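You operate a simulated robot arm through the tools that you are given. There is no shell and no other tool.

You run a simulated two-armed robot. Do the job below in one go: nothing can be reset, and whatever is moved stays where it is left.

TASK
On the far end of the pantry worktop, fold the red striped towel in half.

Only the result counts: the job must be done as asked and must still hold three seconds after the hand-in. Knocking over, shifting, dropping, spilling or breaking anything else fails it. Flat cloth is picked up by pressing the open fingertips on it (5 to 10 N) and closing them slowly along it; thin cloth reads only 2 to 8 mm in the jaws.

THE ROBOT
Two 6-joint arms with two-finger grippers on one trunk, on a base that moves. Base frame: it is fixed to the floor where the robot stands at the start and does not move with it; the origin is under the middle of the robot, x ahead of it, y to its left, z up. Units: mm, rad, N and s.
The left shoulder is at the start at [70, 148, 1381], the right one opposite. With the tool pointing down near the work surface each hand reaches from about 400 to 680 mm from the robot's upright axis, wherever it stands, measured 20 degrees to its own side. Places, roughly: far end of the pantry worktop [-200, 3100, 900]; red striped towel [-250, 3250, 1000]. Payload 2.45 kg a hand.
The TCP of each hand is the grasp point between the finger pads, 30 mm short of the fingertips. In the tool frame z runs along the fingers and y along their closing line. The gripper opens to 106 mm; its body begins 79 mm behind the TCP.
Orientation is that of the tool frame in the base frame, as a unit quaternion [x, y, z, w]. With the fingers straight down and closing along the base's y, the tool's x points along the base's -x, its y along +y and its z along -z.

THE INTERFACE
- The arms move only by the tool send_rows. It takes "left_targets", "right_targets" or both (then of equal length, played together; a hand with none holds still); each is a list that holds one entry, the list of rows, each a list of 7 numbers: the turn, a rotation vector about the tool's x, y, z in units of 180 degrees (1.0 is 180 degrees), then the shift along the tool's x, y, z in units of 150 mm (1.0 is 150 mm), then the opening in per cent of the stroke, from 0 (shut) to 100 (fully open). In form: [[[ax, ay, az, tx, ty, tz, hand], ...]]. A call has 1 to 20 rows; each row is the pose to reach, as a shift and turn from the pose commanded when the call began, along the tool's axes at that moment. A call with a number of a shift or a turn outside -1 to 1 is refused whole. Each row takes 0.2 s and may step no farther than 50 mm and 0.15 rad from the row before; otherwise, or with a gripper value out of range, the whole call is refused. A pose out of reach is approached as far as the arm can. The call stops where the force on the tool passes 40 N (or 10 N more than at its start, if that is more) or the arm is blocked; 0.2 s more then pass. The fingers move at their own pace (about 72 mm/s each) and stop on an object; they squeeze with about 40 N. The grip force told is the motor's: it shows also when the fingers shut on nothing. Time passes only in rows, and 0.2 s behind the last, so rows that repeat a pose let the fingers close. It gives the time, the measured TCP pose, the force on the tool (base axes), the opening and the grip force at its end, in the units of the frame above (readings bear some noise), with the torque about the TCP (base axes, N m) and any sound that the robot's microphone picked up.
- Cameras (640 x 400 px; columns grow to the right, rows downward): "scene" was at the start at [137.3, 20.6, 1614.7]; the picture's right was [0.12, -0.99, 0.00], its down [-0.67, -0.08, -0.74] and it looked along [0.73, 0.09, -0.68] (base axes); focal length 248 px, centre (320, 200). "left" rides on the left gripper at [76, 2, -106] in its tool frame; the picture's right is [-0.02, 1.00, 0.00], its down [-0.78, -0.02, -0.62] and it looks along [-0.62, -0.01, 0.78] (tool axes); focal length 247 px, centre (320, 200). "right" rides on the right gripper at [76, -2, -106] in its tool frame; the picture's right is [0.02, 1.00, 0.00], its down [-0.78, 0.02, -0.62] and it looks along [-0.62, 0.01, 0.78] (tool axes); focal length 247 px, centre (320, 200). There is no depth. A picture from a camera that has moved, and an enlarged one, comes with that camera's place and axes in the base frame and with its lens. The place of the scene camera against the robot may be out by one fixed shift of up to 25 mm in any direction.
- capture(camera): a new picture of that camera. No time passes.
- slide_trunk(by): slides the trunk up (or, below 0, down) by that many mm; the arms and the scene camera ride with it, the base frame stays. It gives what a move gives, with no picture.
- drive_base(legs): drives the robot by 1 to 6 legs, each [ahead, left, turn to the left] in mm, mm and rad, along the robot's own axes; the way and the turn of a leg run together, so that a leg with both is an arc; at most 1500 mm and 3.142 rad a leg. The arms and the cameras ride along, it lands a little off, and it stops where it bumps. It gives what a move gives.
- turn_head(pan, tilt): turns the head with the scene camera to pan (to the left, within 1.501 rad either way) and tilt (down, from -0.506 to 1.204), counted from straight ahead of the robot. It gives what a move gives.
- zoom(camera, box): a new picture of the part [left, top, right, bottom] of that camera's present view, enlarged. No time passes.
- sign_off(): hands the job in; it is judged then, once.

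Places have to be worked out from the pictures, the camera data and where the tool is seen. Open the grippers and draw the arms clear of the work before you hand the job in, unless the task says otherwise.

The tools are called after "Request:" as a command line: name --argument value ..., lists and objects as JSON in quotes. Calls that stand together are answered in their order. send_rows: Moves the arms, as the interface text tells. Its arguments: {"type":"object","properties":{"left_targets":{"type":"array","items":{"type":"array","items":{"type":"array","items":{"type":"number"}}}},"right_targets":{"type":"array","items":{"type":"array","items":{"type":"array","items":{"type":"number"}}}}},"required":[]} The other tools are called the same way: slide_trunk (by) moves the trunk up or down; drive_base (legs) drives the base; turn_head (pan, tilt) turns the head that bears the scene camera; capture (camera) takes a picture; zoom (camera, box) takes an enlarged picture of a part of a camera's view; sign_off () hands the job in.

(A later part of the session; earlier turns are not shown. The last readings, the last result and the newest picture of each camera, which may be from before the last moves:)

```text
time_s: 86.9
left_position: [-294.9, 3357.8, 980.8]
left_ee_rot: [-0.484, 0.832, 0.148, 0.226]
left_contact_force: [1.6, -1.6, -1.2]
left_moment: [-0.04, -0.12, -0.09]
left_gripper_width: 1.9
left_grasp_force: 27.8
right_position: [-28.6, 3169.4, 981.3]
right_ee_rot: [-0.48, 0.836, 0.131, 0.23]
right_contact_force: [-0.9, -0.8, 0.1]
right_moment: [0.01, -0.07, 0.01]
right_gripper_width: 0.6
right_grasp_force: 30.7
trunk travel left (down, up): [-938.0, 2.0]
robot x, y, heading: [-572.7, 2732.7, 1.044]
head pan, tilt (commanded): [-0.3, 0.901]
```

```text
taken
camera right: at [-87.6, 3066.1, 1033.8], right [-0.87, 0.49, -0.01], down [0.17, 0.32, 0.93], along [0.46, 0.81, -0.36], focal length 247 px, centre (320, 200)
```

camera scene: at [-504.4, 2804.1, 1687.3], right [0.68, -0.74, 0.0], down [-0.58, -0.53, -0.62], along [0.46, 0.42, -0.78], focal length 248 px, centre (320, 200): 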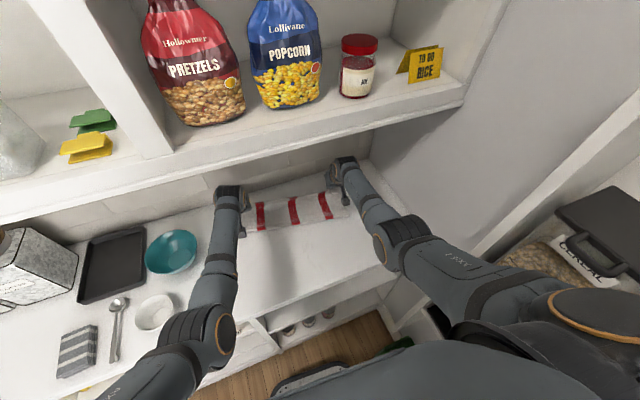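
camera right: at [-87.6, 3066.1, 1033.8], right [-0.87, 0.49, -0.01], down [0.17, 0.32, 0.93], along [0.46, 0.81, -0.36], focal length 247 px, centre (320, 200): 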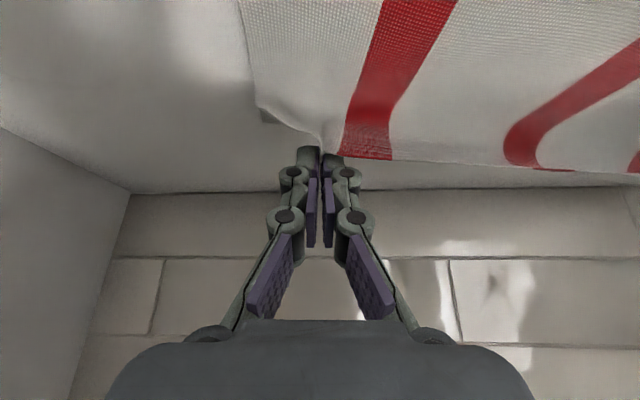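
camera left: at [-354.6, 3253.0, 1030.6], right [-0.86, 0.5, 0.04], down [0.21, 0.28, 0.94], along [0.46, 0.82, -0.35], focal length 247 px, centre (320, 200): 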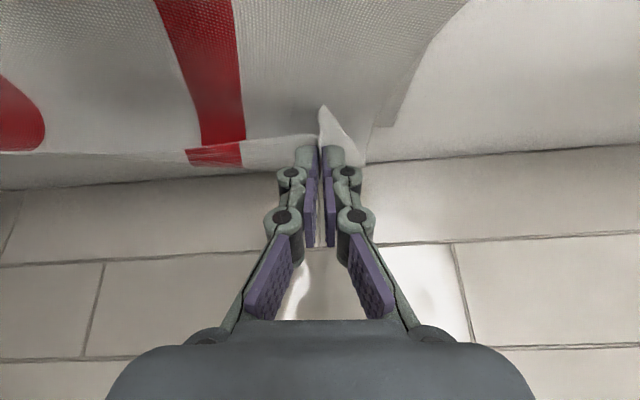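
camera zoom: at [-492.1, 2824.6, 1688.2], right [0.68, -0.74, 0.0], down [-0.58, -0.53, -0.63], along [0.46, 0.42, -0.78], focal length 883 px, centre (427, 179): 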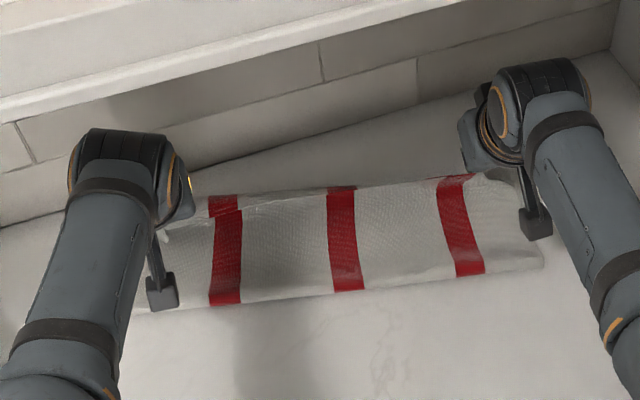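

I'll look closely at both corners to see where the lower layer's far corners really are.

Request:
zoom --camera "right" --box '[220, 60, 380, 160]'

Request:
zoom --camera "left" --box '[290, 60, 450, 160]'

Request:
zoom --camera "left" --box '[140, 100, 340, 225]'

```text
4.00 times, centred on (300, 110) of right
camera zoom: at [-87.6, 3066.1, 1033.8], right [-0.87, 0.49, -0.01], down [0.17, 0.32, 0.93], along [0.46, 0.81, -0.36], focal length 988 px, centre (400, 560)
```

zoom: 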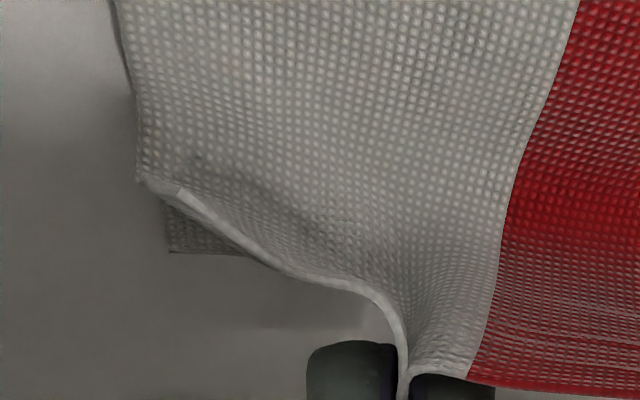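

```text
4.00 times, centred on (370, 110) of left
camera zoom: at [-354.6, 3253.0, 1030.6], right [-0.86, 0.5, 0.04], down [0.21, 0.28, 0.94], along [0.46, 0.82, -0.35], focal length 988 px, centre (120, 560)
```

zoom: 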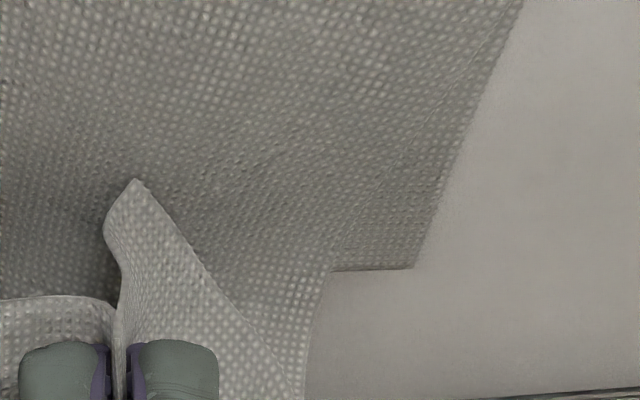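

```text
3.20 times, centred on (240, 162) of left
camera zoom: at [-354.6, 3253.0, 1030.6], right [-0.86, 0.5, 0.04], down [0.21, 0.28, 0.94], along [0.46, 0.82, -0.35], focal length 790 px, centre (576, 320)
```

zoom: 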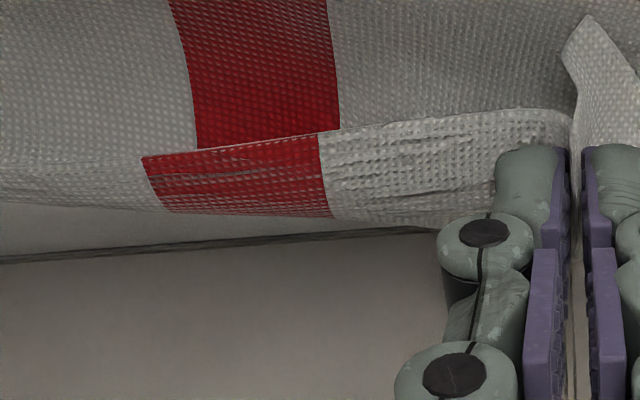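

Now it is clear: the lower layer's far corners are at FL (-1828, 2896) and FR (-1410, 2838). The left hand's pinch should come back about 9 mm and the right go forward about 9 mm, and then both lower onto the lower layer.

Request:
send_rows --left_targets '[[[0, 0, 0, 0.035, 0, 0.025, 0], [0, 0, 0, 0.07, 0, 0.05, 0], [0, 0, 0, 0.1, 0, 0.08, 0], [0, 0, 0, 0.134, 0, 0.105, 0], [0, 0, 0, 0.134, 0, 0.105, 0]]]' --right_targets '[[[0, 0, 0, 0.007, 0, 0.04, 0], [0, 0, 0, 0.014, 0, 0.08, 0], [0, 0, 0, 0.021, 0, 0.12, 0], [0, 0, 0, 0.029, 0, 0.168, 0], [0, 0, 0, 0.029, 0, 0.168, 0]]]'

Request:
capture --camera "left"

Request:
capture --camera "right"

```text
time_s: 88.1
left_position: [-298.4, 3353.3, 952.5]
left_ee_rot: [-0.485, 0.833, 0.148, 0.223]
left_contact_force: [1.7, -1.8, 5.4]
left_moment: [-0.01, -0.13, -0.04]
left_gripper_width: 4.6
left_grasp_force: 31.2
right_position: [-23.2, 3181.6, 953.0]
right_ee_rot: [-0.48, 0.837, 0.13, 0.227]
right_contact_force: [-0.9, 1.2, 0.3]
right_moment: [0.01, 0.0, -0.03]
right_gripper_width: 1.1
right_grasp_force: 30.6
trunk travel left (down, up): [-938.0, 2.0]
robot x, y, heading: [-574.2, 2732.2, 1.043]
head pan, tilt (commanded): [-0.3, 0.901]
```

```text
taken
camera left: at [-357.6, 3249.6, 1004.0], right [-0.86, 0.5, 0.04], down [0.21, 0.28, 0.94], along [0.46, 0.82, -0.35], focal length 247 px, centre (320, 200)
```

left: 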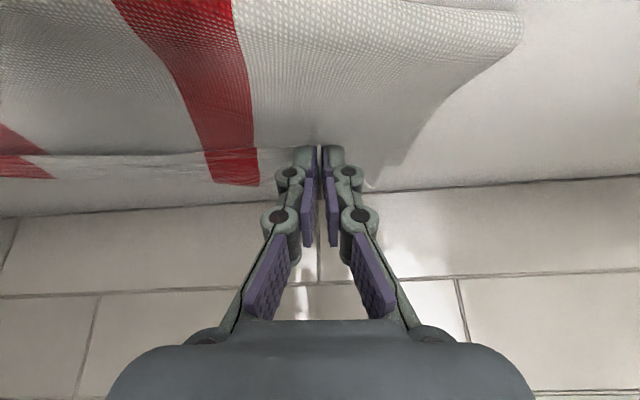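

```text
taken
camera right: at [-81.1, 3077.8, 1006.3], right [-0.87, 0.49, -0.01], down [0.17, 0.32, 0.93], along [0.46, 0.81, -0.36], focal length 247 px, centre (320, 200)
```

right: 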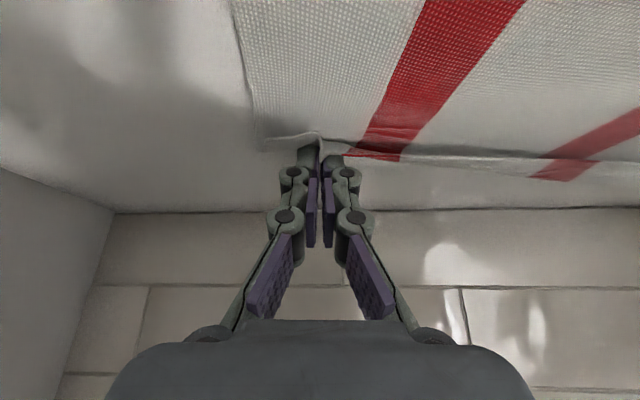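

The edge is down: the left touches with 5 N and the right is just at the surface. I'll press the right a touch lower and open both slowly, which also spreads the gathered pleats.

Request:
send_rows --left_targets '[[[0, 0, 0, 0, 0, 0, 2], [0, 0, 0, 0, 0, 0, 5], [0, 0, 0, 0, 0, 0, 9], [0, 0, 0, 0, 0, 0, 13], [0, 0, 0, 0, 0, 0, 17], [0, 0, 0, 0, 0, 0, 21], [0, 0, 0, 0, 0, 0, 26], [0, 0, 0, 0, 0, 0, 30], [0, 0, 0, 0, 0, 0, 30]]]' --right_targets '[[[0, 0, 0, 0.005, 0, 0.01, 2], [0, 0, 0, 0.01, 0, 0.02, 5], [0, 0, 0, 0.012, 0, 0.025, 9], [0, 0, 0, 0.012, 0, 0.025, 13], [0, 0, 0, 0.012, 0, 0.025, 17], [0, 0, 0, 0.012, 0, 0.025, 21], [0, 0, 0, 0.012, 0, 0.025, 26], [0, 0, 0, 0.012, 0, 0.025, 30], [0, 0, 0, 0.012, 0, 0.025, 30]]]'

Request:
capture --camera "left"

Request:
capture --camera "right"

```text
time_s: 90.1
left_position: [-299.2, 3354.4, 954.3]
left_ee_rot: [-0.484, 0.833, 0.147, 0.224]
left_contact_force: [-0.7, -0.9, 3.2]
left_moment: [0.0, -0.04, 0.01]
left_gripper_width: 32.7
left_grasp_force: 0.0
right_position: [-22.5, 3181.9, 948.5]
right_ee_rot: [-0.48, 0.838, 0.13, 0.225]
right_contact_force: [1.3, 1.0, 6.8]
right_moment: [0.07, -0.05, -0.01]
right_gripper_width: 34.8
right_grasp_force: 1.8
trunk travel left (down, up): [-938.0, 2.0]
robot x, y, heading: [-572.9, 2725.9, 1.039]
head pan, tilt (commanded): [-0.3, 0.901]
```

```text
taken
camera left: at [-358.1, 3249.7, 1003.9], right [-0.86, 0.5, 0.04], down [0.21, 0.28, 0.94], along [0.46, 0.82, -0.35], focal length 247 px, centre (320, 200)
```

left: 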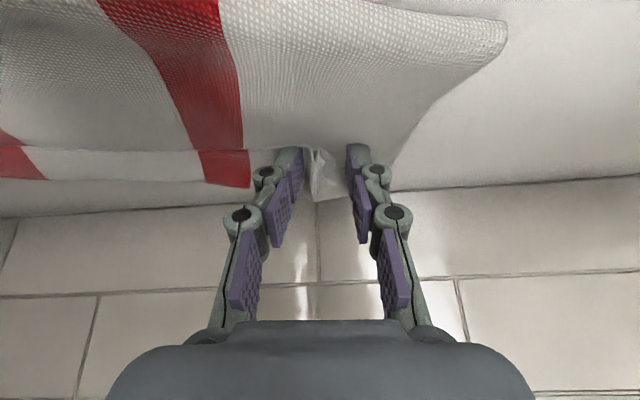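

```text
taken
camera right: at [-80.9, 3078.1, 1002.4], right [-0.87, 0.49, -0.01], down [0.17, 0.32, 0.93], along [0.46, 0.81, -0.36], focal length 247 px, centre (320, 200)
```

right: 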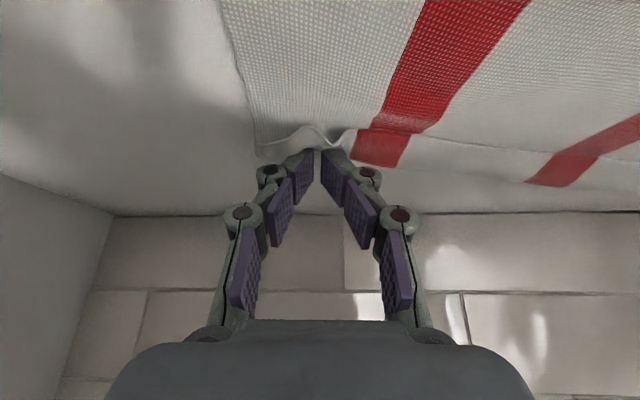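

Both grippers are open; the right fingertips are still toed in by friction. I'll lift both slightly and draw back to let the cloth settle, then look.

Request:
send_rows --left_targets '[[[0, 0, 0, -0.03, 0, -0.05, 32], [0, 0, 0, -0.07, 0, -0.114, 34], [0, 0, 0, -0.12, 0, -0.2, 36], [0, 0, 0, -0.17, 0, -0.285, 36], [0, 0, 0, -0.17, 0, -0.34, 36], [0, 0, 0, -0.1, 0, -0.45, 36]]]' --right_targets '[[[0, 0, 0, -0.03, 0, -0.05, 32], [0, 0, 0, -0.07, 0, -0.114, 34], [0, 0, 0, -0.12, 0, -0.2, 36], [0, 0, 0, -0.17, 0, -0.285, 36], [0, 0, 0, -0.17, 0, -0.34, 36], [0, 0, 0, -0.1, 0, -0.45, 36]]]'

Request:
capture --camera "left"

Request:
capture --camera "right"

Request:
zoom --camera "scene" --box '[200, 150, 380, 262]'

```text
time_s: 91.7
left_position: [-321.1, 3368.1, 1033.6]
left_ee_rot: [-0.486, 0.826, 0.173, 0.229]
left_contact_force: [-0.6, -0.2, -0.9]
left_moment: [0.02, 0.02, 0.0]
left_gripper_width: 38.1
left_grasp_force: 0.0
right_position: [-31.6, 3164.7, 1013.3]
right_ee_rot: [-0.481, 0.837, 0.13, 0.225]
right_contact_force: [-0.1, -0.3, -0.6]
right_moment: [0.0, 0.01, 0.02]
right_gripper_width: 38.3
right_grasp_force: 0.1
trunk travel left (down, up): [-938.0, 2.0]
robot x, y, heading: [-573.4, 2727.1, 1.044]
head pan, tilt (commanded): [-0.3, 0.901]
stopped in row 6 (left hand): the arm was blocked; the commanded pose is now the measured one
```

```text
taken
camera left: at [-377.7, 3259.2, 1080.8], right [-0.87, 0.48, 0.08], down [0.22, 0.24, 0.95], along [0.44, 0.84, -0.32], focal length 247 px, centre (320, 200)
```

left: 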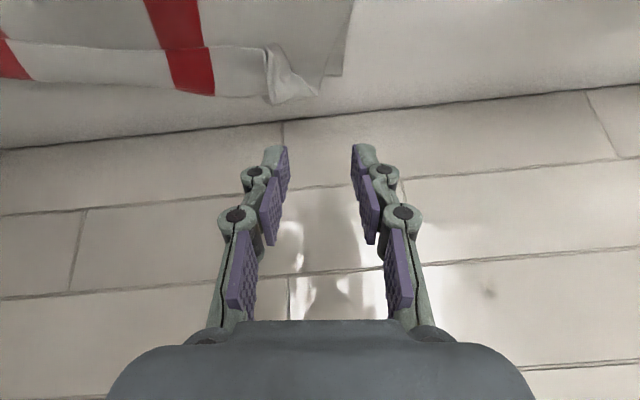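

```text
taken
camera right: at [-90.2, 3061.6, 1067.3], right [-0.87, 0.49, -0.01], down [0.17, 0.32, 0.93], along [0.46, 0.81, -0.36], focal length 247 px, centre (320, 200)
```

right: 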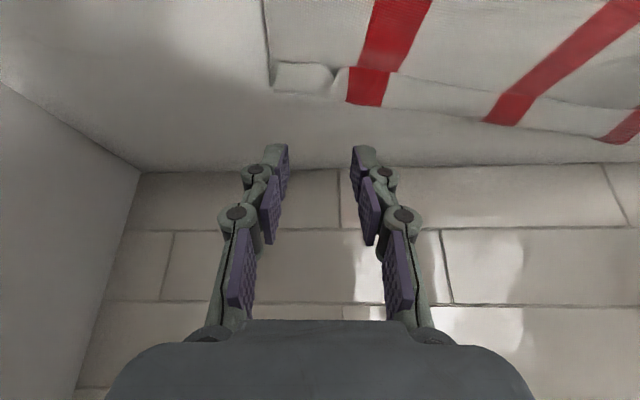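

```text
3.56 times, centred on (290, 206) of scene
camera zoom: at [-486.6, 2834.8, 1687.2], right [0.68, -0.74, 0.0], down [-0.58, -0.53, -0.62], along [0.46, 0.42, -0.78], focal length 883 px, centre (427, 179)
```

zoom: 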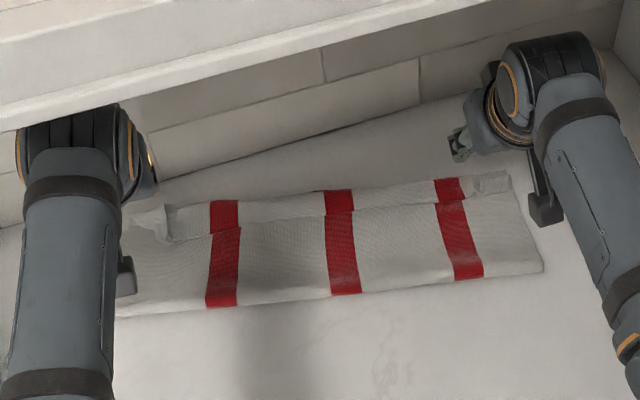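

The towel is folded, but a strip of hem about 20–25 mm wide at the held edge has turned back on top. I'll back off and bring the hands upright to inspect it before tidying that up.

Request:
drive_base --legs '[[-140, 0, 0]]'

Request:
send_rows --left_targets '[[[0, 0.03, 0, 0, 0, 0, 36], [0.01, 0.06, 0, 0, 0, 0, 36], [0.015, 0.09, 0, 0, 0, 0, 36], [0.02, 0.12, 0, 0, 0, 0, 36], [0.02, 0.15, 0, 0, 0, 0, 36], [0.02, 0.17, 0, 0, 0, 0, 36]]]' --right_targets '[[[0, 0.03, 0, 0, 0, 0, 36], [0, 0.06, 0, 0, 0, 0, 36], [0, 0.09, 0, 0, 0, 0, 36], [0, 0.12, 0, 0, 0, 0, 36], [0, 0.15, 0, 0, 0, 0, 36], [0, 0.167, 0, 0, 0, 0, 36]]]'

Request:
capture --camera "left"

Request:
capture --camera "right"

Request:
capture --camera "scene"

```text
time_s: 93.1
left_position: [-390.3, 3248.2, 1030.7]
left_ee_rot: [-0.485, 0.826, 0.173, 0.228]
left_contact_force: [-0.4, 0.6, 0.3]
left_moment: [-0.02, 0.0, -0.02]
left_gripper_width: 38.1
left_grasp_force: 0.1
right_position: [-99.6, 3046.7, 1012.0]
right_ee_rot: [-0.481, 0.837, 0.13, 0.226]
right_contact_force: [-0.6, 0.0, -0.4]
right_moment: [0.01, 0.02, -0.01]
right_gripper_width: 38.3
right_grasp_force: 0.1
trunk travel left (down, up): [-938.0, 2.0]
robot x, y, heading: [-640.3, 2609.6, 1.044]
head pan, tilt (commanded): [-0.3, 0.901]
```

```text
time_s: 94.5
left_position: [-411.0, 3229.5, 1042.9]
left_ee_rot: [-0.507, 0.862, 0.013, 0.017]
left_contact_force: [-0.2, 0.4, -0.4]
left_moment: [0.0, -0.06, 0.01]
left_gripper_width: 38.0
left_grasp_force: 0.0
left hand out of reach, approached as far as the arm can: row 5, 6
right_position: [-102.1, 3045.2, 1014.3]
right_ee_rot: [-0.498, 0.867, 0.003, 0.005]
right_contact_force: [0.3, -0.3, -0.6]
right_moment: [0.0, 0.02, 0.05]
right_gripper_width: 38.0
right_grasp_force: 0.1
trunk travel left (down, up): [-938.0, 2.0]
robot x, y, heading: [-641.9, 2609.7, 1.04]
head pan, tilt (commanded): [-0.3, 0.901]
```

```text
taken
camera left: at [-452.3, 3158.9, 1145.0], right [-0.86, 0.5, 0.0], down [0.38, 0.65, 0.66], along [0.33, 0.57, -0.76], focal length 247 px, centre (320, 200)
```

left: 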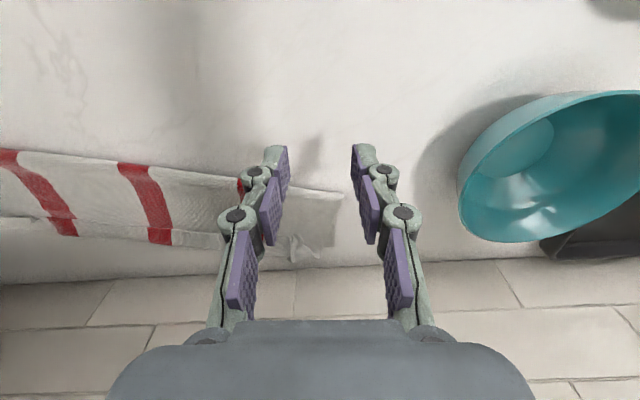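

```text
taken
camera right: at [-140.1, 2976.8, 1121.0], right [-0.87, 0.49, 0.0], down [0.38, 0.68, 0.63], along [0.31, 0.55, -0.78], focal length 247 px, centre (320, 200)
```

right: 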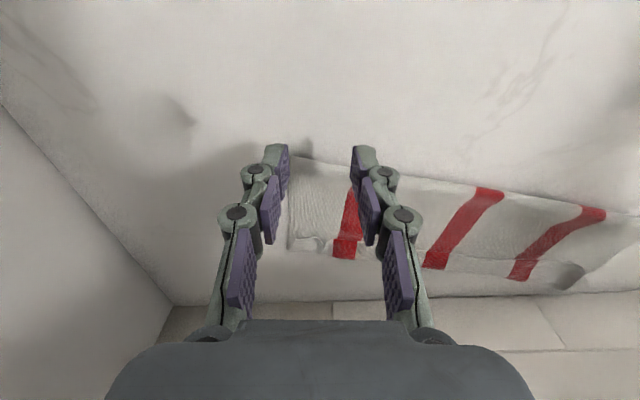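

```text
taken
camera scene: at [-558.3, 2713.4, 1687.4], right [0.68, -0.74, 0.0], down [-0.58, -0.53, -0.62], along [0.46, 0.42, -0.78], focal length 248 px, centre (320, 200)
```

scene: 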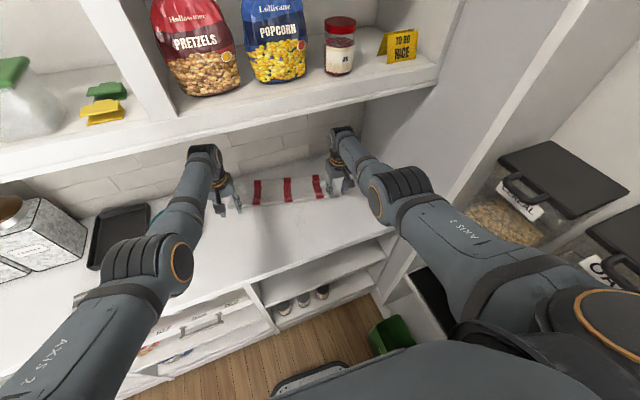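

I'll enlarge the hand-camera views of the folded towel to see the hem and the corners.

Request:
zoom --camera "left" --box '[0, 130, 360, 290]'

Request:
zoom --camera "right" --box '[260, 130, 640, 310]'

Request:
zoom --camera "scene" --box '[200, 140, 360, 240]'

```text
1.78 times, centred on (180, 210) of left
camera zoom: at [-452.3, 3158.9, 1145.0], right [-0.86, 0.5, 0.0], down [0.38, 0.65, 0.66], along [0.33, 0.57, -0.76], focal length 439 px, centre (569, 182)
```

zoom: 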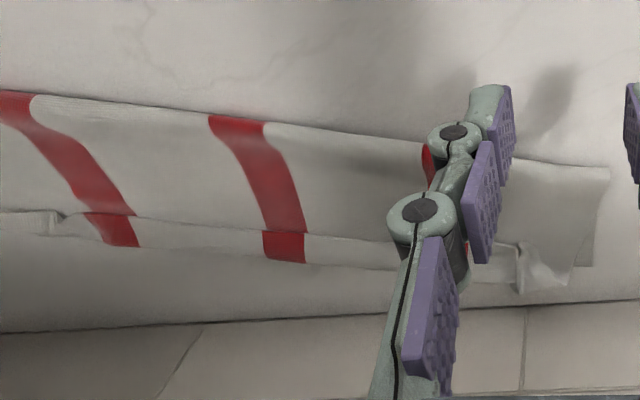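

```text
1.68 times, centred on (450, 220) of right
camera zoom: at [-140.1, 2976.8, 1121.0], right [-0.87, 0.49, 0.0], down [0.38, 0.68, 0.63], along [0.31, 0.55, -0.78], focal length 416 px, centre (101, 166)
```

zoom: 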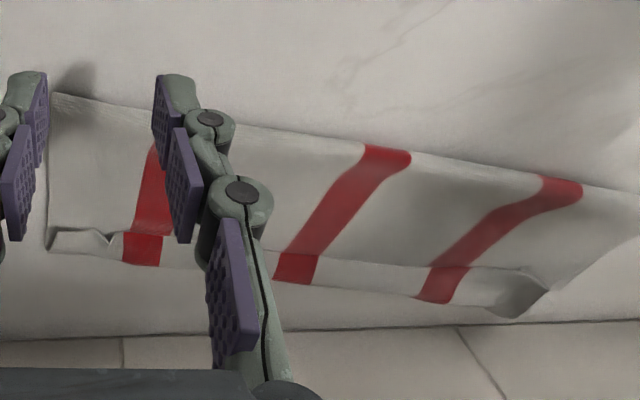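

```text
4.00 times, centred on (280, 190) of scene
camera zoom: at [-558.3, 2713.4, 1687.4], right [0.68, -0.74, 0.0], down [-0.58, -0.53, -0.62], along [0.46, 0.42, -0.78], focal length 994 px, centre (480, 240)
```

zoom: 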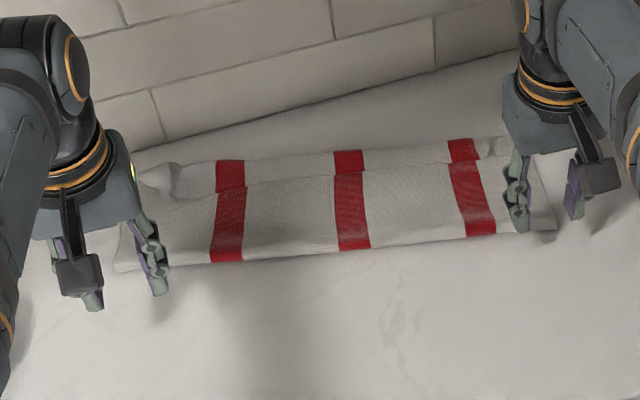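

I'll take closer views of both ends of the strip to tell whether it's turned-back hem or the lower layer showing.

Request:
zoom --camera "left" --box '[260, 200, 360, 275]'

Request:
zoom --camera "right" --box '[275, 190, 395, 280]'

Request:
zoom --camera "right" --box '[480, 190, 640, 310]'

Request:
zoom --camera "left" --box '[60, 190, 200, 270]'

```text
5.33 times, centred on (310, 238) of left
camera zoom: at [-452.3, 3158.9, 1145.0], right [-0.86, 0.5, 0.0], down [0.38, 0.65, 0.66], along [0.33, 0.57, -0.76], focal length 1317 px, centre (373, 0)
```

zoom: 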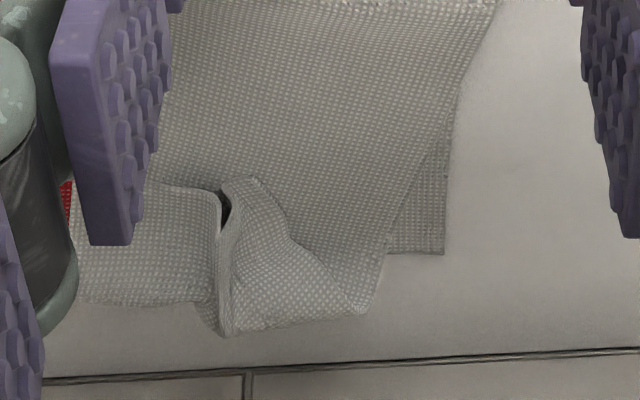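

```text
4.44 times, centred on (335, 235) of right
camera zoom: at [-140.1, 2976.8, 1121.0], right [-0.87, 0.49, 0.0], down [0.38, 0.68, 0.63], along [0.31, 0.55, -0.78], focal length 1098 px, centre (253, 44)
```

zoom: 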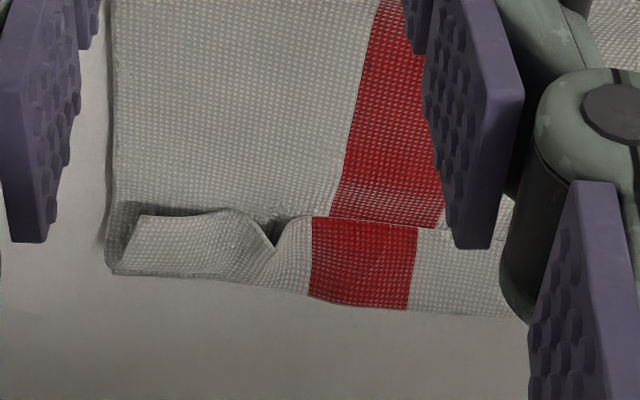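

```text
3.33 times, centred on (560, 250) of right
camera zoom: at [-140.1, 2976.8, 1121.0], right [-0.87, 0.49, 0.0], down [0.38, 0.68, 0.63], along [0.31, 0.55, -0.78], focal length 823 px, centre (-480, 33)
```

zoom: 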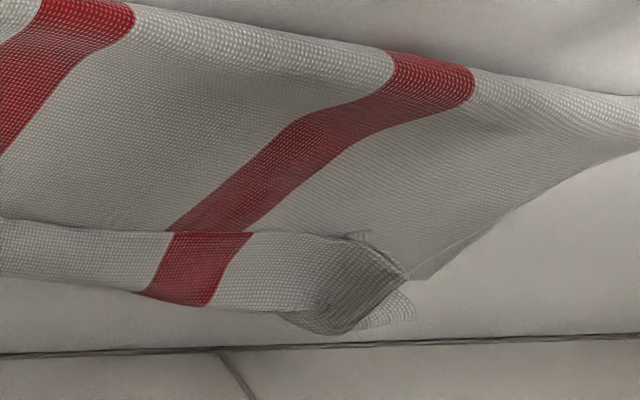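

```text
4.57 times, centred on (130, 230) of left
camera zoom: at [-452.3, 3158.9, 1145.0], right [-0.86, 0.5, 0.0], down [0.38, 0.65, 0.66], along [0.33, 0.57, -0.76], focal length 1129 px, centre (1189, 63)
```

zoom: 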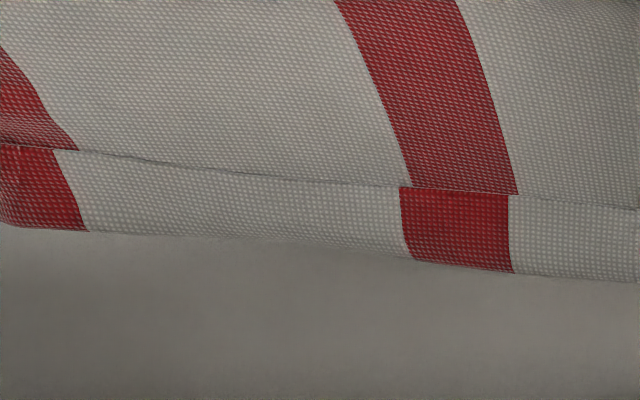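

The strip is indeed turned-back hem about 22–27 mm wide: the corners lie about 30–40 mm from their partners and the flap is slightly long. I'll improve it by re-gripping the flap some way inside its edge, lifting it so the hem drops open, and laying it back while drawing toward me. First I'll raise the right hand and lower the trunk, to get more reach at the far side.

Request:
send_rows --right_targets '[[[0, 0, 0, 0, 0, -0.1, 36], [0, 0, 0, 0, 0, -0.2, 36], [0, 0, 0, 0, 0, -0.267, 36]]]'

Request:
slide_trunk --by -60

Request:
send_rows --left_targets '[[[0, -0.02, 0, -0.1, 0, 0, 36], [0, -0.05, 0, -0.2, 0, 0, 36], [0, -0.08, 0, -0.28, 0, 0, 36], [0, -0.11, 0, -0.3, 0, 0, 36], [0, -0.139, 0, -0.3, 0, 0, 36]]]' --right_targets '[[[0, -0.02, 0, -0.1, 0, 0, 36], [0, -0.05, 0, -0.15, 0, 0, 36], [0, -0.08, 0, -0.15, 0, 0, 36], [0, -0.11, 0, -0.15, 0, 0, 36], [0, -0.139, 0, -0.15, 0, 0, 36]]]'

```text
time_s: 95.3
left_position: [-410.5, 3229.4, 1039.8]
left_ee_rot: [-0.506, 0.862, 0.012, 0.017]
left_contact_force: [-0.4, 0.2, 0.4]
left_moment: [-0.01, 0.0, -0.03]
left_gripper_width: 38.2
left_grasp_force: 0.0
right_position: [-101.3, 3043.5, 1054.9]
right_ee_rot: [-0.497, 0.867, 0.002, 0.001]
right_contact_force: [0.0, 0.1, 0.3]
right_moment: [-0.01, -0.03, 0.01]
right_gripper_width: 38.1
right_grasp_force: 0.1
trunk travel left (down, up): [-938.0, 2.0]
robot x, y, heading: [-645.1, 2610.0, 1.045]
head pan, tilt (commanded): [-0.3, 0.901]
```

```text
time_s: 96.3
left_position: [-411.5, 3230.4, 981.8]
left_ee_rot: [-0.507, 0.862, 0.014, 0.017]
left_contact_force: [0.4, 0.4, 0.2]
left_moment: [-0.01, 0.0, 0.0]
left_gripper_width: 38.1
left_grasp_force: 0.0
right_position: [-102.1, 3044.3, 994.5]
right_ee_rot: [-0.498, 0.867, 0.001, 0.001]
right_contact_force: [-0.1, -0.2, 1.0]
right_moment: [-0.01, 0.02, 0.0]
right_gripper_width: 38.0
right_grasp_force: 0.0
trunk travel left (down, up): [-878.0, 62.0]
robot x, y, heading: [-642.5, 2609.6, 1.047]
head pan, tilt (commanded): [-0.3, 0.901]
```

```text
time_s: 97.5
left_position: [-389.2, 3268.4, 984.3]
left_ee_rot: [-0.492, 0.838, 0.123, 0.204]
left_contact_force: [0.3, -0.4, -0.5]
left_moment: [-0.01, 0.03, -0.04]
left_gripper_width: 38.0
left_grasp_force: 0.1
right_position: [-89.4, 3064.2, 994.9]
right_ee_rot: [-0.485, 0.846, 0.11, 0.19]
right_contact_force: [-1.0, -0.6, -0.1]
right_moment: [-0.01, -0.01, 0.0]
right_gripper_width: 38.3
right_grasp_force: 0.1
trunk travel left (down, up): [-878.0, 62.0]
robot x, y, heading: [-643.6, 2609.8, 1.041]
head pan, tilt (commanded): [-0.3, 0.901]
```

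Everything is in reach with the trunk lowered. I'll drive in 95 mm while turning right 0.078 rad, so the robot squares up to the towel as it now lies.

Request:
drive_base --legs '[[95, 8, -0.078]]'

Request:
capture --camera "left"

Request:
capture --camera "right"

Request:
zoom --camera "scene" --box '[160, 120, 420, 282]'

```text
time_s: 98.6
left_position: [-294.6, 3328.4, 985.6]
left_ee_rot: [-0.458, 0.856, 0.114, 0.209]
left_contact_force: [-0.2, -0.7, -0.1]
left_moment: [0.0, -0.01, 0.01]
left_gripper_width: 38.0
left_grasp_force: 0.0
right_position: [-14.0, 3100.1, 996.8]
right_ee_rot: [-0.452, 0.865, 0.101, 0.194]
right_contact_force: [-0.4, -0.2, 0.8]
right_moment: [0.01, -0.01, 0.01]
right_gripper_width: 38.0
right_grasp_force: 0.0
trunk travel left (down, up): [-878.0, 62.0]
robot x, y, heading: [-602.2, 2694.3, 0.966]
head pan, tilt (commanded): [-0.3, 0.901]
```

```text
taken
camera left: at [-360.7, 3231.7, 1043.8], right [-0.82, 0.57, 0.01], down [0.24, 0.33, 0.91], along [0.52, 0.75, -0.41], focal length 247 px, centre (320, 200)
```

left: 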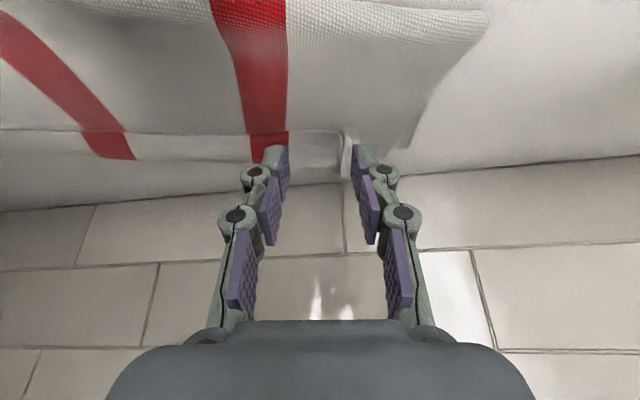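

```text
taken
camera right: at [-76.7, 3006.3, 1059.5], right [-0.83, 0.56, -0.01], down [0.24, 0.37, 0.9], along [0.5, 0.74, -0.44], focal length 247 px, centre (320, 200)
```

right: 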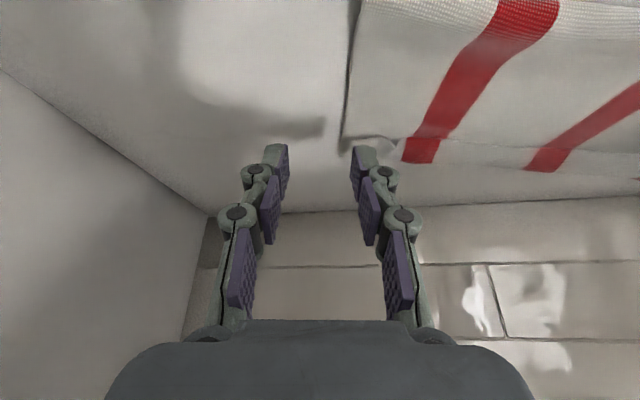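

```text
2.46 times, centred on (290, 201) of scene
camera zoom: at [-508.2, 2788.3, 1627.6], right [0.62, -0.79, 0.0], down [-0.62, -0.48, -0.62], along [0.49, 0.38, -0.78], focal length 612 px, centre (394, 198)
```

zoom: 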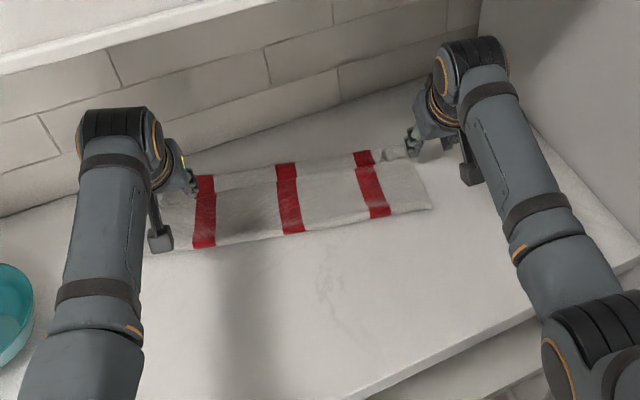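

The robot is now squared to the towel; in robot terms the lower layer's far edge lies about 744 mm ahead, and the turned crease at 737 mm on the right and 769 mm on the left. I'll place both open grippers over the flap just on my side of the turned-back hem and come down to a hover.

Request:
send_rows --left_targets '[[[0, 0, 0, 0, 0.005, 0, 28], [0, 0, 0, 0, 0.01, 0.04, 28], [0, 0, 0, 0, 0.017, 0.09, 28], [0, 0, 0, 0, 0.017, 0.13, 28], [0, 0, 0, -0.003, 0.017, 0.16, 28], [0, 0, 0, -0.003, 0.017, 0.16, 28]]]' --right_targets '[[[0, 0, 0, 0, 0.14, 0, 28], [0, 0, 0, 0, 0.28, 0, 28], [0, 0, 0, 0, 0.42, 0.05, 28], [0, 0, 0, 0.005, 0.42, 0.13, 28], [0, 0, 0, 0.0095, 0.42, 0.2, 28], [0, 0, 0, 0.0095, 0.42, 0.235, 28]]]'

Request:
capture --camera "left"

Request:
capture --camera "right"

```text
time_s: 100.0
left_position: [-288.4, 3341.8, 962.3]
left_ee_rot: [-0.46, 0.856, 0.114, 0.208]
left_contact_force: [-0.6, 0.2, 0.2]
left_moment: [-0.02, -0.04, 0.03]
left_gripper_width: 29.8
left_grasp_force: 0.0
right_position: [-54.5, 3150.2, 961.3]
right_ee_rot: [-0.452, 0.866, 0.1, 0.192]
right_contact_force: [-0.6, -0.1, 0.5]
right_moment: [-0.01, -0.04, 0.0]
right_gripper_width: 29.8
right_grasp_force: 0.0
trunk travel left (down, up): [-878.0, 62.0]
robot x, y, heading: [-597.7, 2696.3, 0.968]
head pan, tilt (commanded): [-0.3, 0.901]
```

```text
taken
camera left: at [-355.0, 3245.3, 1020.6], right [-0.82, 0.57, 0.01], down [0.24, 0.33, 0.91], along [0.51, 0.75, -0.41], focal length 247 px, centre (320, 200)
```

left: 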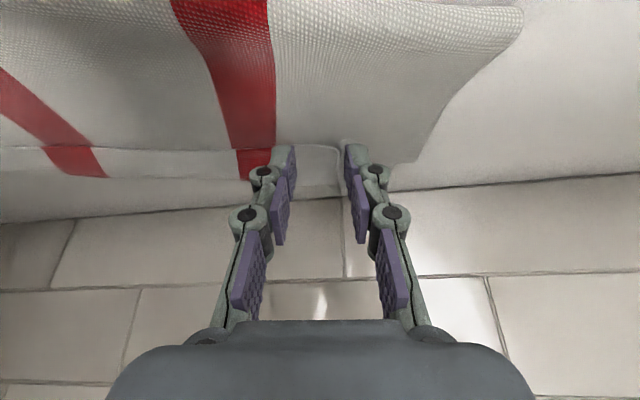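

```text
taken
camera right: at [-118.4, 3055.9, 1024.8], right [-0.83, 0.56, -0.01], down [0.24, 0.37, 0.9], along [0.5, 0.74, -0.45], focal length 247 px, centre (320, 200)
```

right: 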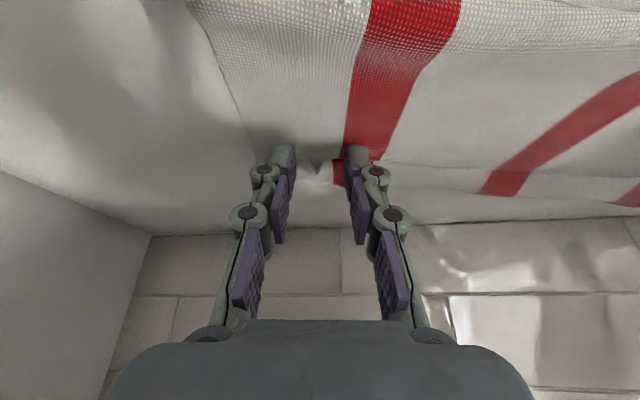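

I'll enlarge both fingertip areas to see where the tips stand relative to the hem's raw edge.

Request:
zoom --camera "left" --box '[240, 100, 420, 212]'

Request:
zoom --camera "right" --box '[220, 100, 420, 225]'

```text
3.56 times, centred on (330, 156) of left
camera zoom: at [-355.0, 3245.3, 1020.6], right [-0.82, 0.57, 0.01], down [0.24, 0.33, 0.91], along [0.51, 0.75, -0.41], focal length 878 px, centre (284, 356)
```

zoom: 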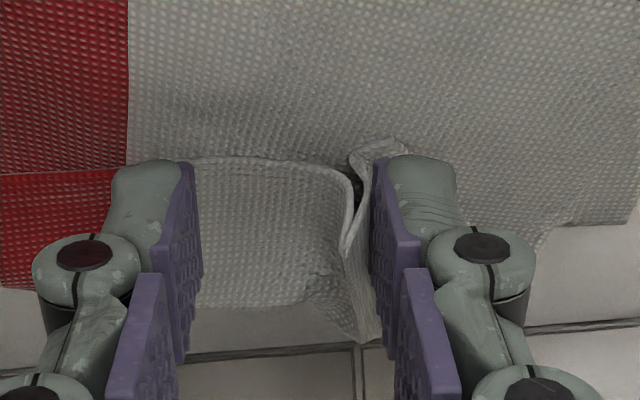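

```text
3.20 times, centred on (320, 162) of right
camera zoom: at [-118.4, 3055.9, 1024.8], right [-0.83, 0.56, -0.01], down [0.24, 0.37, 0.9], along [0.5, 0.74, -0.45], focal length 790 px, centre (320, 320)
```

zoom: 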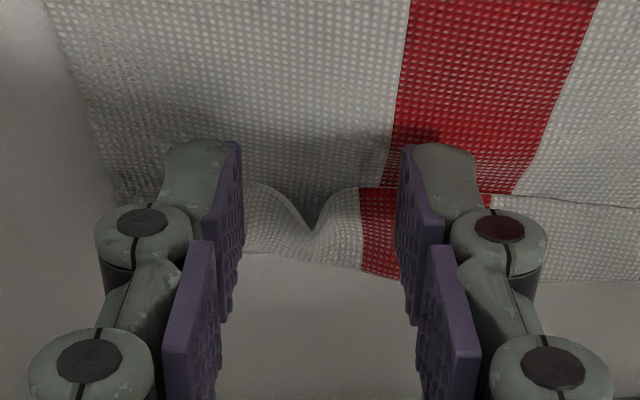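

The tips are almost over the raw edge, so I'll shift the left back about 22 mm and the right about 10 mm, onto the single-layer part of the flap, and go down to light contact.

Request:
send_rows --left_targets '[[[0, 0, 0, 0.065, 0, -0.034, 28], [0, 0, 0, 0.13, 0, -0.068, 28], [0, 0, 0, 0.142, 0, -0.044, 28], [0, 0, 0, 0.148, 0, -0.032, 28], [0, 0, 0, 0.148, 0, -0.032, 28]]]' --right_targets '[[[0, 0, 0, 0.03, 0, -0.014, 28], [0, 0, 0, 0.06, 0, -0.0285, 28], [0, 0, 0, 0.068, 0, -0.012, 28], [0, 0, 0, 0.0745, 0, 0.0017, 28], [0, 0, 0, 0.0745, 0, 0.0017, 28]]]'

```text
time_s: 101.2
left_position: [-300.8, 3322.4, 956.1]
left_ee_rot: [-0.458, 0.857, 0.114, 0.208]
left_contact_force: [0.9, -0.5, -0.6]
left_moment: [-0.01, -0.04, -0.01]
left_gripper_width: 29.8
left_grasp_force: 0.1
right_position: [-59.9, 3140.7, 957.1]
right_ee_rot: [-0.451, 0.865, 0.101, 0.194]
right_contact_force: [0.4, -0.1, 0.0]
right_moment: [-0.02, 0.01, 0.03]
right_gripper_width: 30.0
right_grasp_force: 0.1
trunk travel left (down, up): [-878.0, 62.0]
robot x, y, heading: [-599.4, 2692.3, 0.963]
head pan, tilt (commanded): [-0.3, 0.901]
```

No contact yet at z 956, so I'll lower both another 6 mm.

Request:
send_rows --left_targets '[[[0, 0, 0, 0.0062, 0, 0.0118, 28], [0, 0, 0, 0.0124, 0, 0.0236, 28], [0, 0, 0, 0.0186, 0, 0.0354, 28], [0, 0, 0, 0.0186, 0, 0.0354, 28]]]' --right_targets '[[[0, 0, 0, 0.0057, 0, 0.012, 28], [0, 0, 0, 0.0114, 0, 0.024, 28], [0, 0, 0, 0.017, 0, 0.036, 28], [0, 0, 0, 0.017, 0, 0.036, 28]]]'

```text
time_s: 102.2
left_position: [-300.7, 3321.6, 953.7]
left_ee_rot: [-0.458, 0.856, 0.115, 0.21]
left_contact_force: [1.3, 1.1, 8.9]
left_moment: [0.07, -0.14, 0.0]
left_gripper_width: 30.0
left_grasp_force: 0.1
right_position: [-60.5, 3140.7, 952.5]
right_ee_rot: [-0.452, 0.865, 0.103, 0.195]
right_contact_force: [0.1, 1.5, 7.9]
right_moment: [0.03, -0.03, -0.04]
right_gripper_width: 29.7
right_grasp_force: 0.0
trunk travel left (down, up): [-878.0, 62.0]
robot x, y, heading: [-598.7, 2693.9, 0.963]
head pan, tilt (commanded): [-0.3, 0.901]
```

Both press with 8–9 N. I'll ease up a millimetre so only the top layer gets gathered, and close slowly.

Request:
send_rows --left_targets '[[[0, 0, 0, -0.0031, 0, -0.0059, 26], [0, 0, 0, -0.0031, 0, -0.0059, 23], [0, 0, 0, -0.0031, -0.01, -0.0059, 20], [0, 0, 0, -0.0031, -0.01, -0.0059, 17], [0, 0, 0, -0.0031, -0.02, -0.0059, 14], [0, 0, 0, -0.0031, -0.02, -0.0059, 11], [0, 0, 0, -0.0031, -0.03, -0.0059, 8], [0, 0, 0, -0.0031, -0.03, -0.0059, 5], [0, 0, 0, -0.0031, -0.03, -0.0059, 2], [0, 0, 0, -0.0031, -0.03, -0.0059, 0], [0, 0, 0, -0.0031, -0.03, -0.0059, 0], [0, 0, 0, -0.0031, -0.03, -0.0059, 0]]]' --right_targets '[[[0, 0, 0, -0.0028, 0, -0.006, 26], [0, 0, 0, -0.0028, 0, -0.006, 23], [0, 0, 0, -0.0028, 0.01, -0.006, 20], [0, 0, 0, -0.0028, 0.02, -0.006, 17], [0, 0, 0, -0.0028, 0.03, -0.006, 14], [0, 0, 0, -0.0028, 0.04, -0.006, 11], [0, 0, 0, -0.0028, 0.05, -0.006, 8], [0, 0, 0, -0.0028, 0.06, -0.006, 5], [0, 0, 0, -0.0028, 0.06, -0.006, 2], [0, 0, 0, -0.0028, 0.06, -0.006, 0], [0, 0, 0, -0.0028, 0.06, -0.006, 0], [0, 0, 0, -0.0028, 0.06, -0.006, 0]]]'

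Request:
capture --camera "left"

Request:
capture --camera "right"

```text
time_s: 104.8
left_position: [-299.4, 3318.8, 952.4]
left_ee_rot: [-0.459, 0.856, 0.115, 0.209]
left_contact_force: [2.6, -1.5, 7.8]
left_moment: [-0.05, -0.09, -0.01]
left_gripper_width: 2.5
left_grasp_force: 31.7
right_position: [-68.7, 3145.2, 953.4]
right_ee_rot: [-0.451, 0.865, 0.103, 0.194]
right_contact_force: [-3.5, -0.7, 5.2]
right_moment: [0.2, 0.12, 0.07]
right_gripper_width: 1.3
right_grasp_force: 29.3
trunk travel left (down, up): [-878.0, 62.0]
robot x, y, heading: [-596.1, 2693.9, 0.963]
head pan, tilt (commanded): [-0.3, 0.901]
```

```text
taken
camera left: at [-365.0, 3222.6, 1010.7], right [-0.82, 0.57, 0.01], down [0.24, 0.33, 0.91], along [0.52, 0.75, -0.41], focal length 247 px, centre (320, 200)
```

left: 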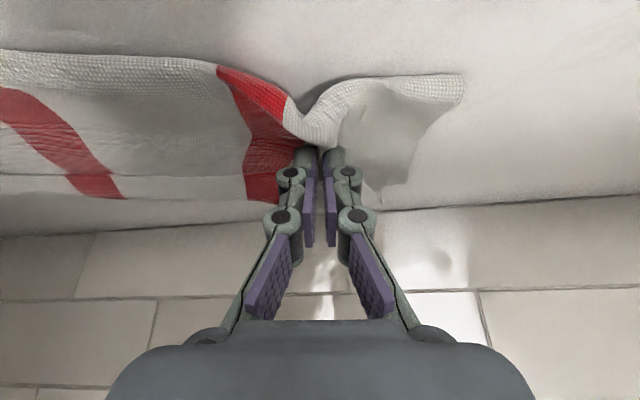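

```text
taken
camera right: at [-132.8, 3050.8, 1016.3], right [-0.83, 0.55, -0.01], down [0.24, 0.37, 0.9], along [0.5, 0.74, -0.44], focal length 247 px, centre (320, 200)
```

right: 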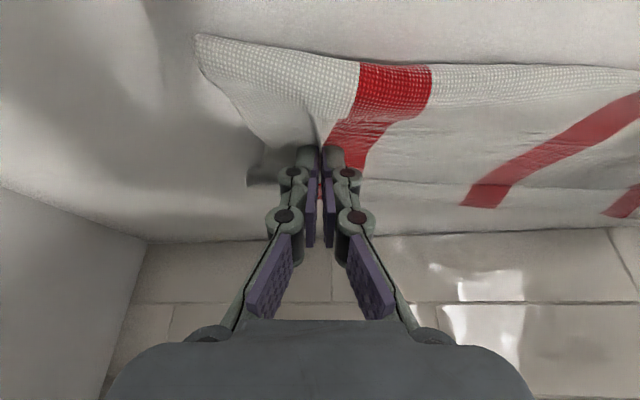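

Cloth is gathered in both jaws. I'll lift 30 mm and look whether only the flap comes up.

Request:
send_rows --left_targets '[[[0, 0, 0, -0.031, 0, -0.059, 0], [0, 0, 0, -0.062, 0, -0.118, 0], [0, 0, 0, -0.0924, 0, -0.177, 0], [0, 0, 0, -0.0924, 0, -0.177, 0]]]' --right_targets '[[[0, 0, 0, -0.028, 0, -0.06, 0], [0, 0, 0, -0.057, 0, -0.12, 0], [0, 0, 0, -0.0854, 0, -0.181, 0], [0, 0, 0, -0.0854, 0, -0.181, 0]]]'

Request:
capture --camera "left"

Request:
capture --camera "right"

Request:
zoom --camera "scene" --box '[160, 120, 420, 282]'

```text
time_s: 105.8
left_position: [-298.0, 3320.4, 980.9]
left_ee_rot: [-0.458, 0.857, 0.115, 0.209]
left_contact_force: [0.1, -0.6, -0.7]
left_moment: [-0.01, -0.04, 0.01]
left_gripper_width: 3.5
left_grasp_force: 30.7
right_position: [-67.1, 3147.3, 981.0]
right_ee_rot: [-0.452, 0.865, 0.101, 0.193]
right_contact_force: [-0.8, 0.3, 1.3]
right_moment: [0.02, 0.03, -0.03]
right_gripper_width: 4.1
right_grasp_force: 31.4
trunk travel left (down, up): [-878.0, 62.0]
robot x, y, heading: [-594.6, 2697.3, 0.966]
head pan, tilt (commanded): [-0.3, 0.901]
```

```text
taken
camera left: at [-362.9, 3224.0, 1040.1], right [-0.82, 0.57, 0.01], down [0.24, 0.33, 0.91], along [0.52, 0.75, -0.41], focal length 247 px, centre (320, 200)
```

left: 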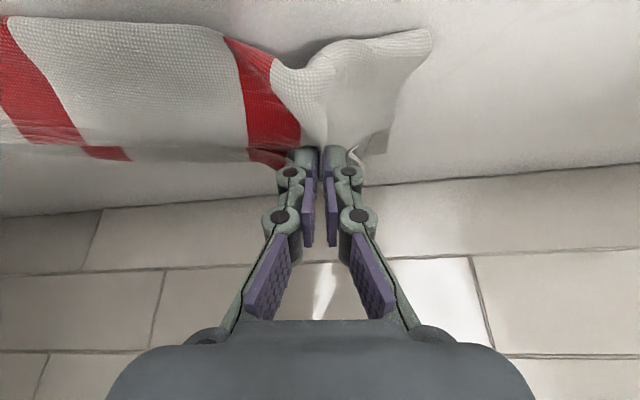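

```text
taken
camera right: at [-131.6, 3053.0, 1045.2], right [-0.83, 0.56, -0.01], down [0.24, 0.37, 0.9], along [0.5, 0.74, -0.45], focal length 247 px, centre (320, 200)
```

right: 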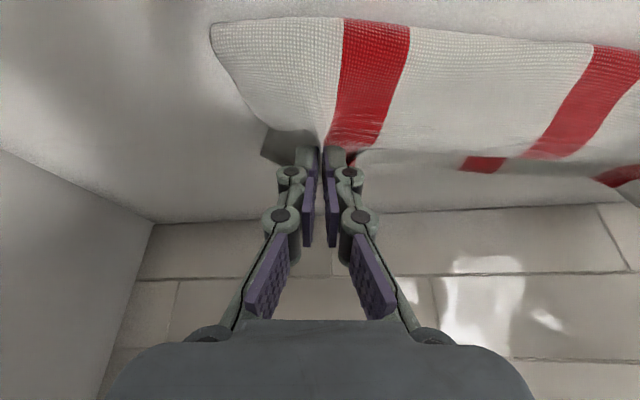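

```text
2.46 times, centred on (290, 201) of scene
camera zoom: at [-505.7, 2791.4, 1627.2], right [0.62, -0.79, 0.0], down [-0.62, -0.48, -0.62], along [0.49, 0.38, -0.78], focal length 612 px, centre (394, 198)
```

zoom: 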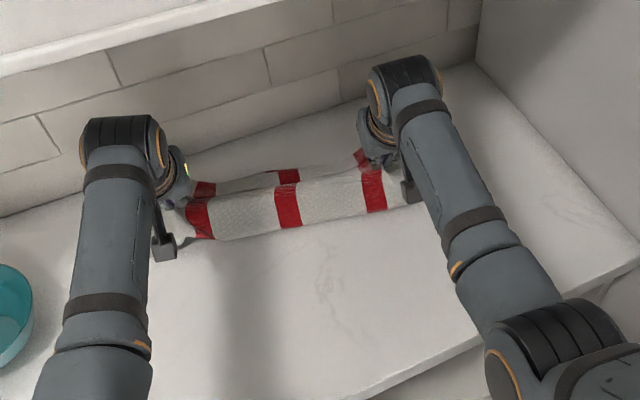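

I'll enlarge the left and right ends to check which layers came up.

Request:
zoom --camera "left" --box '[220, 0, 460, 180]'

Request:
zoom --camera "right" --box '[200, 0, 440, 200]'

Request:
zoom --camera "scene" --box '[220, 170, 340, 230]'

```text
2.22 times, centred on (340, 90) of left
camera zoom: at [-362.9, 3224.0, 1040.1], right [-0.82, 0.57, 0.01], down [0.24, 0.33, 0.91], along [0.52, 0.75, -0.41], focal length 549 px, centre (276, 444)
```

zoom: 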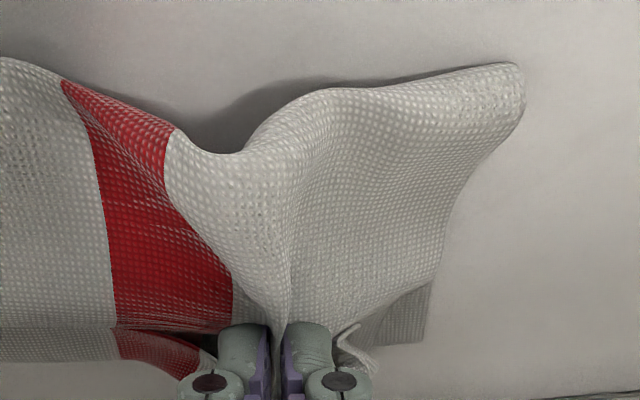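

```text
2.00 times, centred on (320, 100) of right
camera zoom: at [-131.6, 3053.0, 1045.2], right [-0.83, 0.56, -0.01], down [0.24, 0.37, 0.9], along [0.5, 0.74, -0.45], focal length 494 px, centre (320, 400)
```

zoom: 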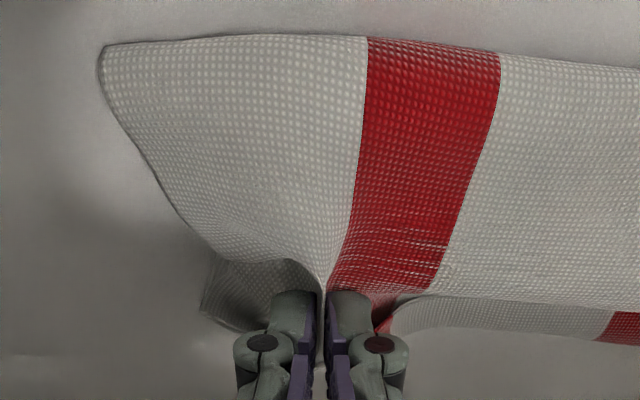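

```text
5.33 times, centred on (280, 200) of scene
camera zoom: at [-505.7, 2791.4, 1627.2], right [0.62, -0.79, 0.0], down [-0.62, -0.48, -0.62], along [0.49, 0.38, -0.78], focal length 1325 px, centre (533, 200)
```

zoom: 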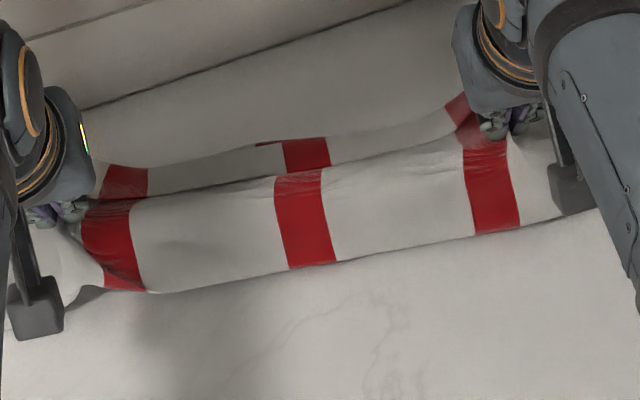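

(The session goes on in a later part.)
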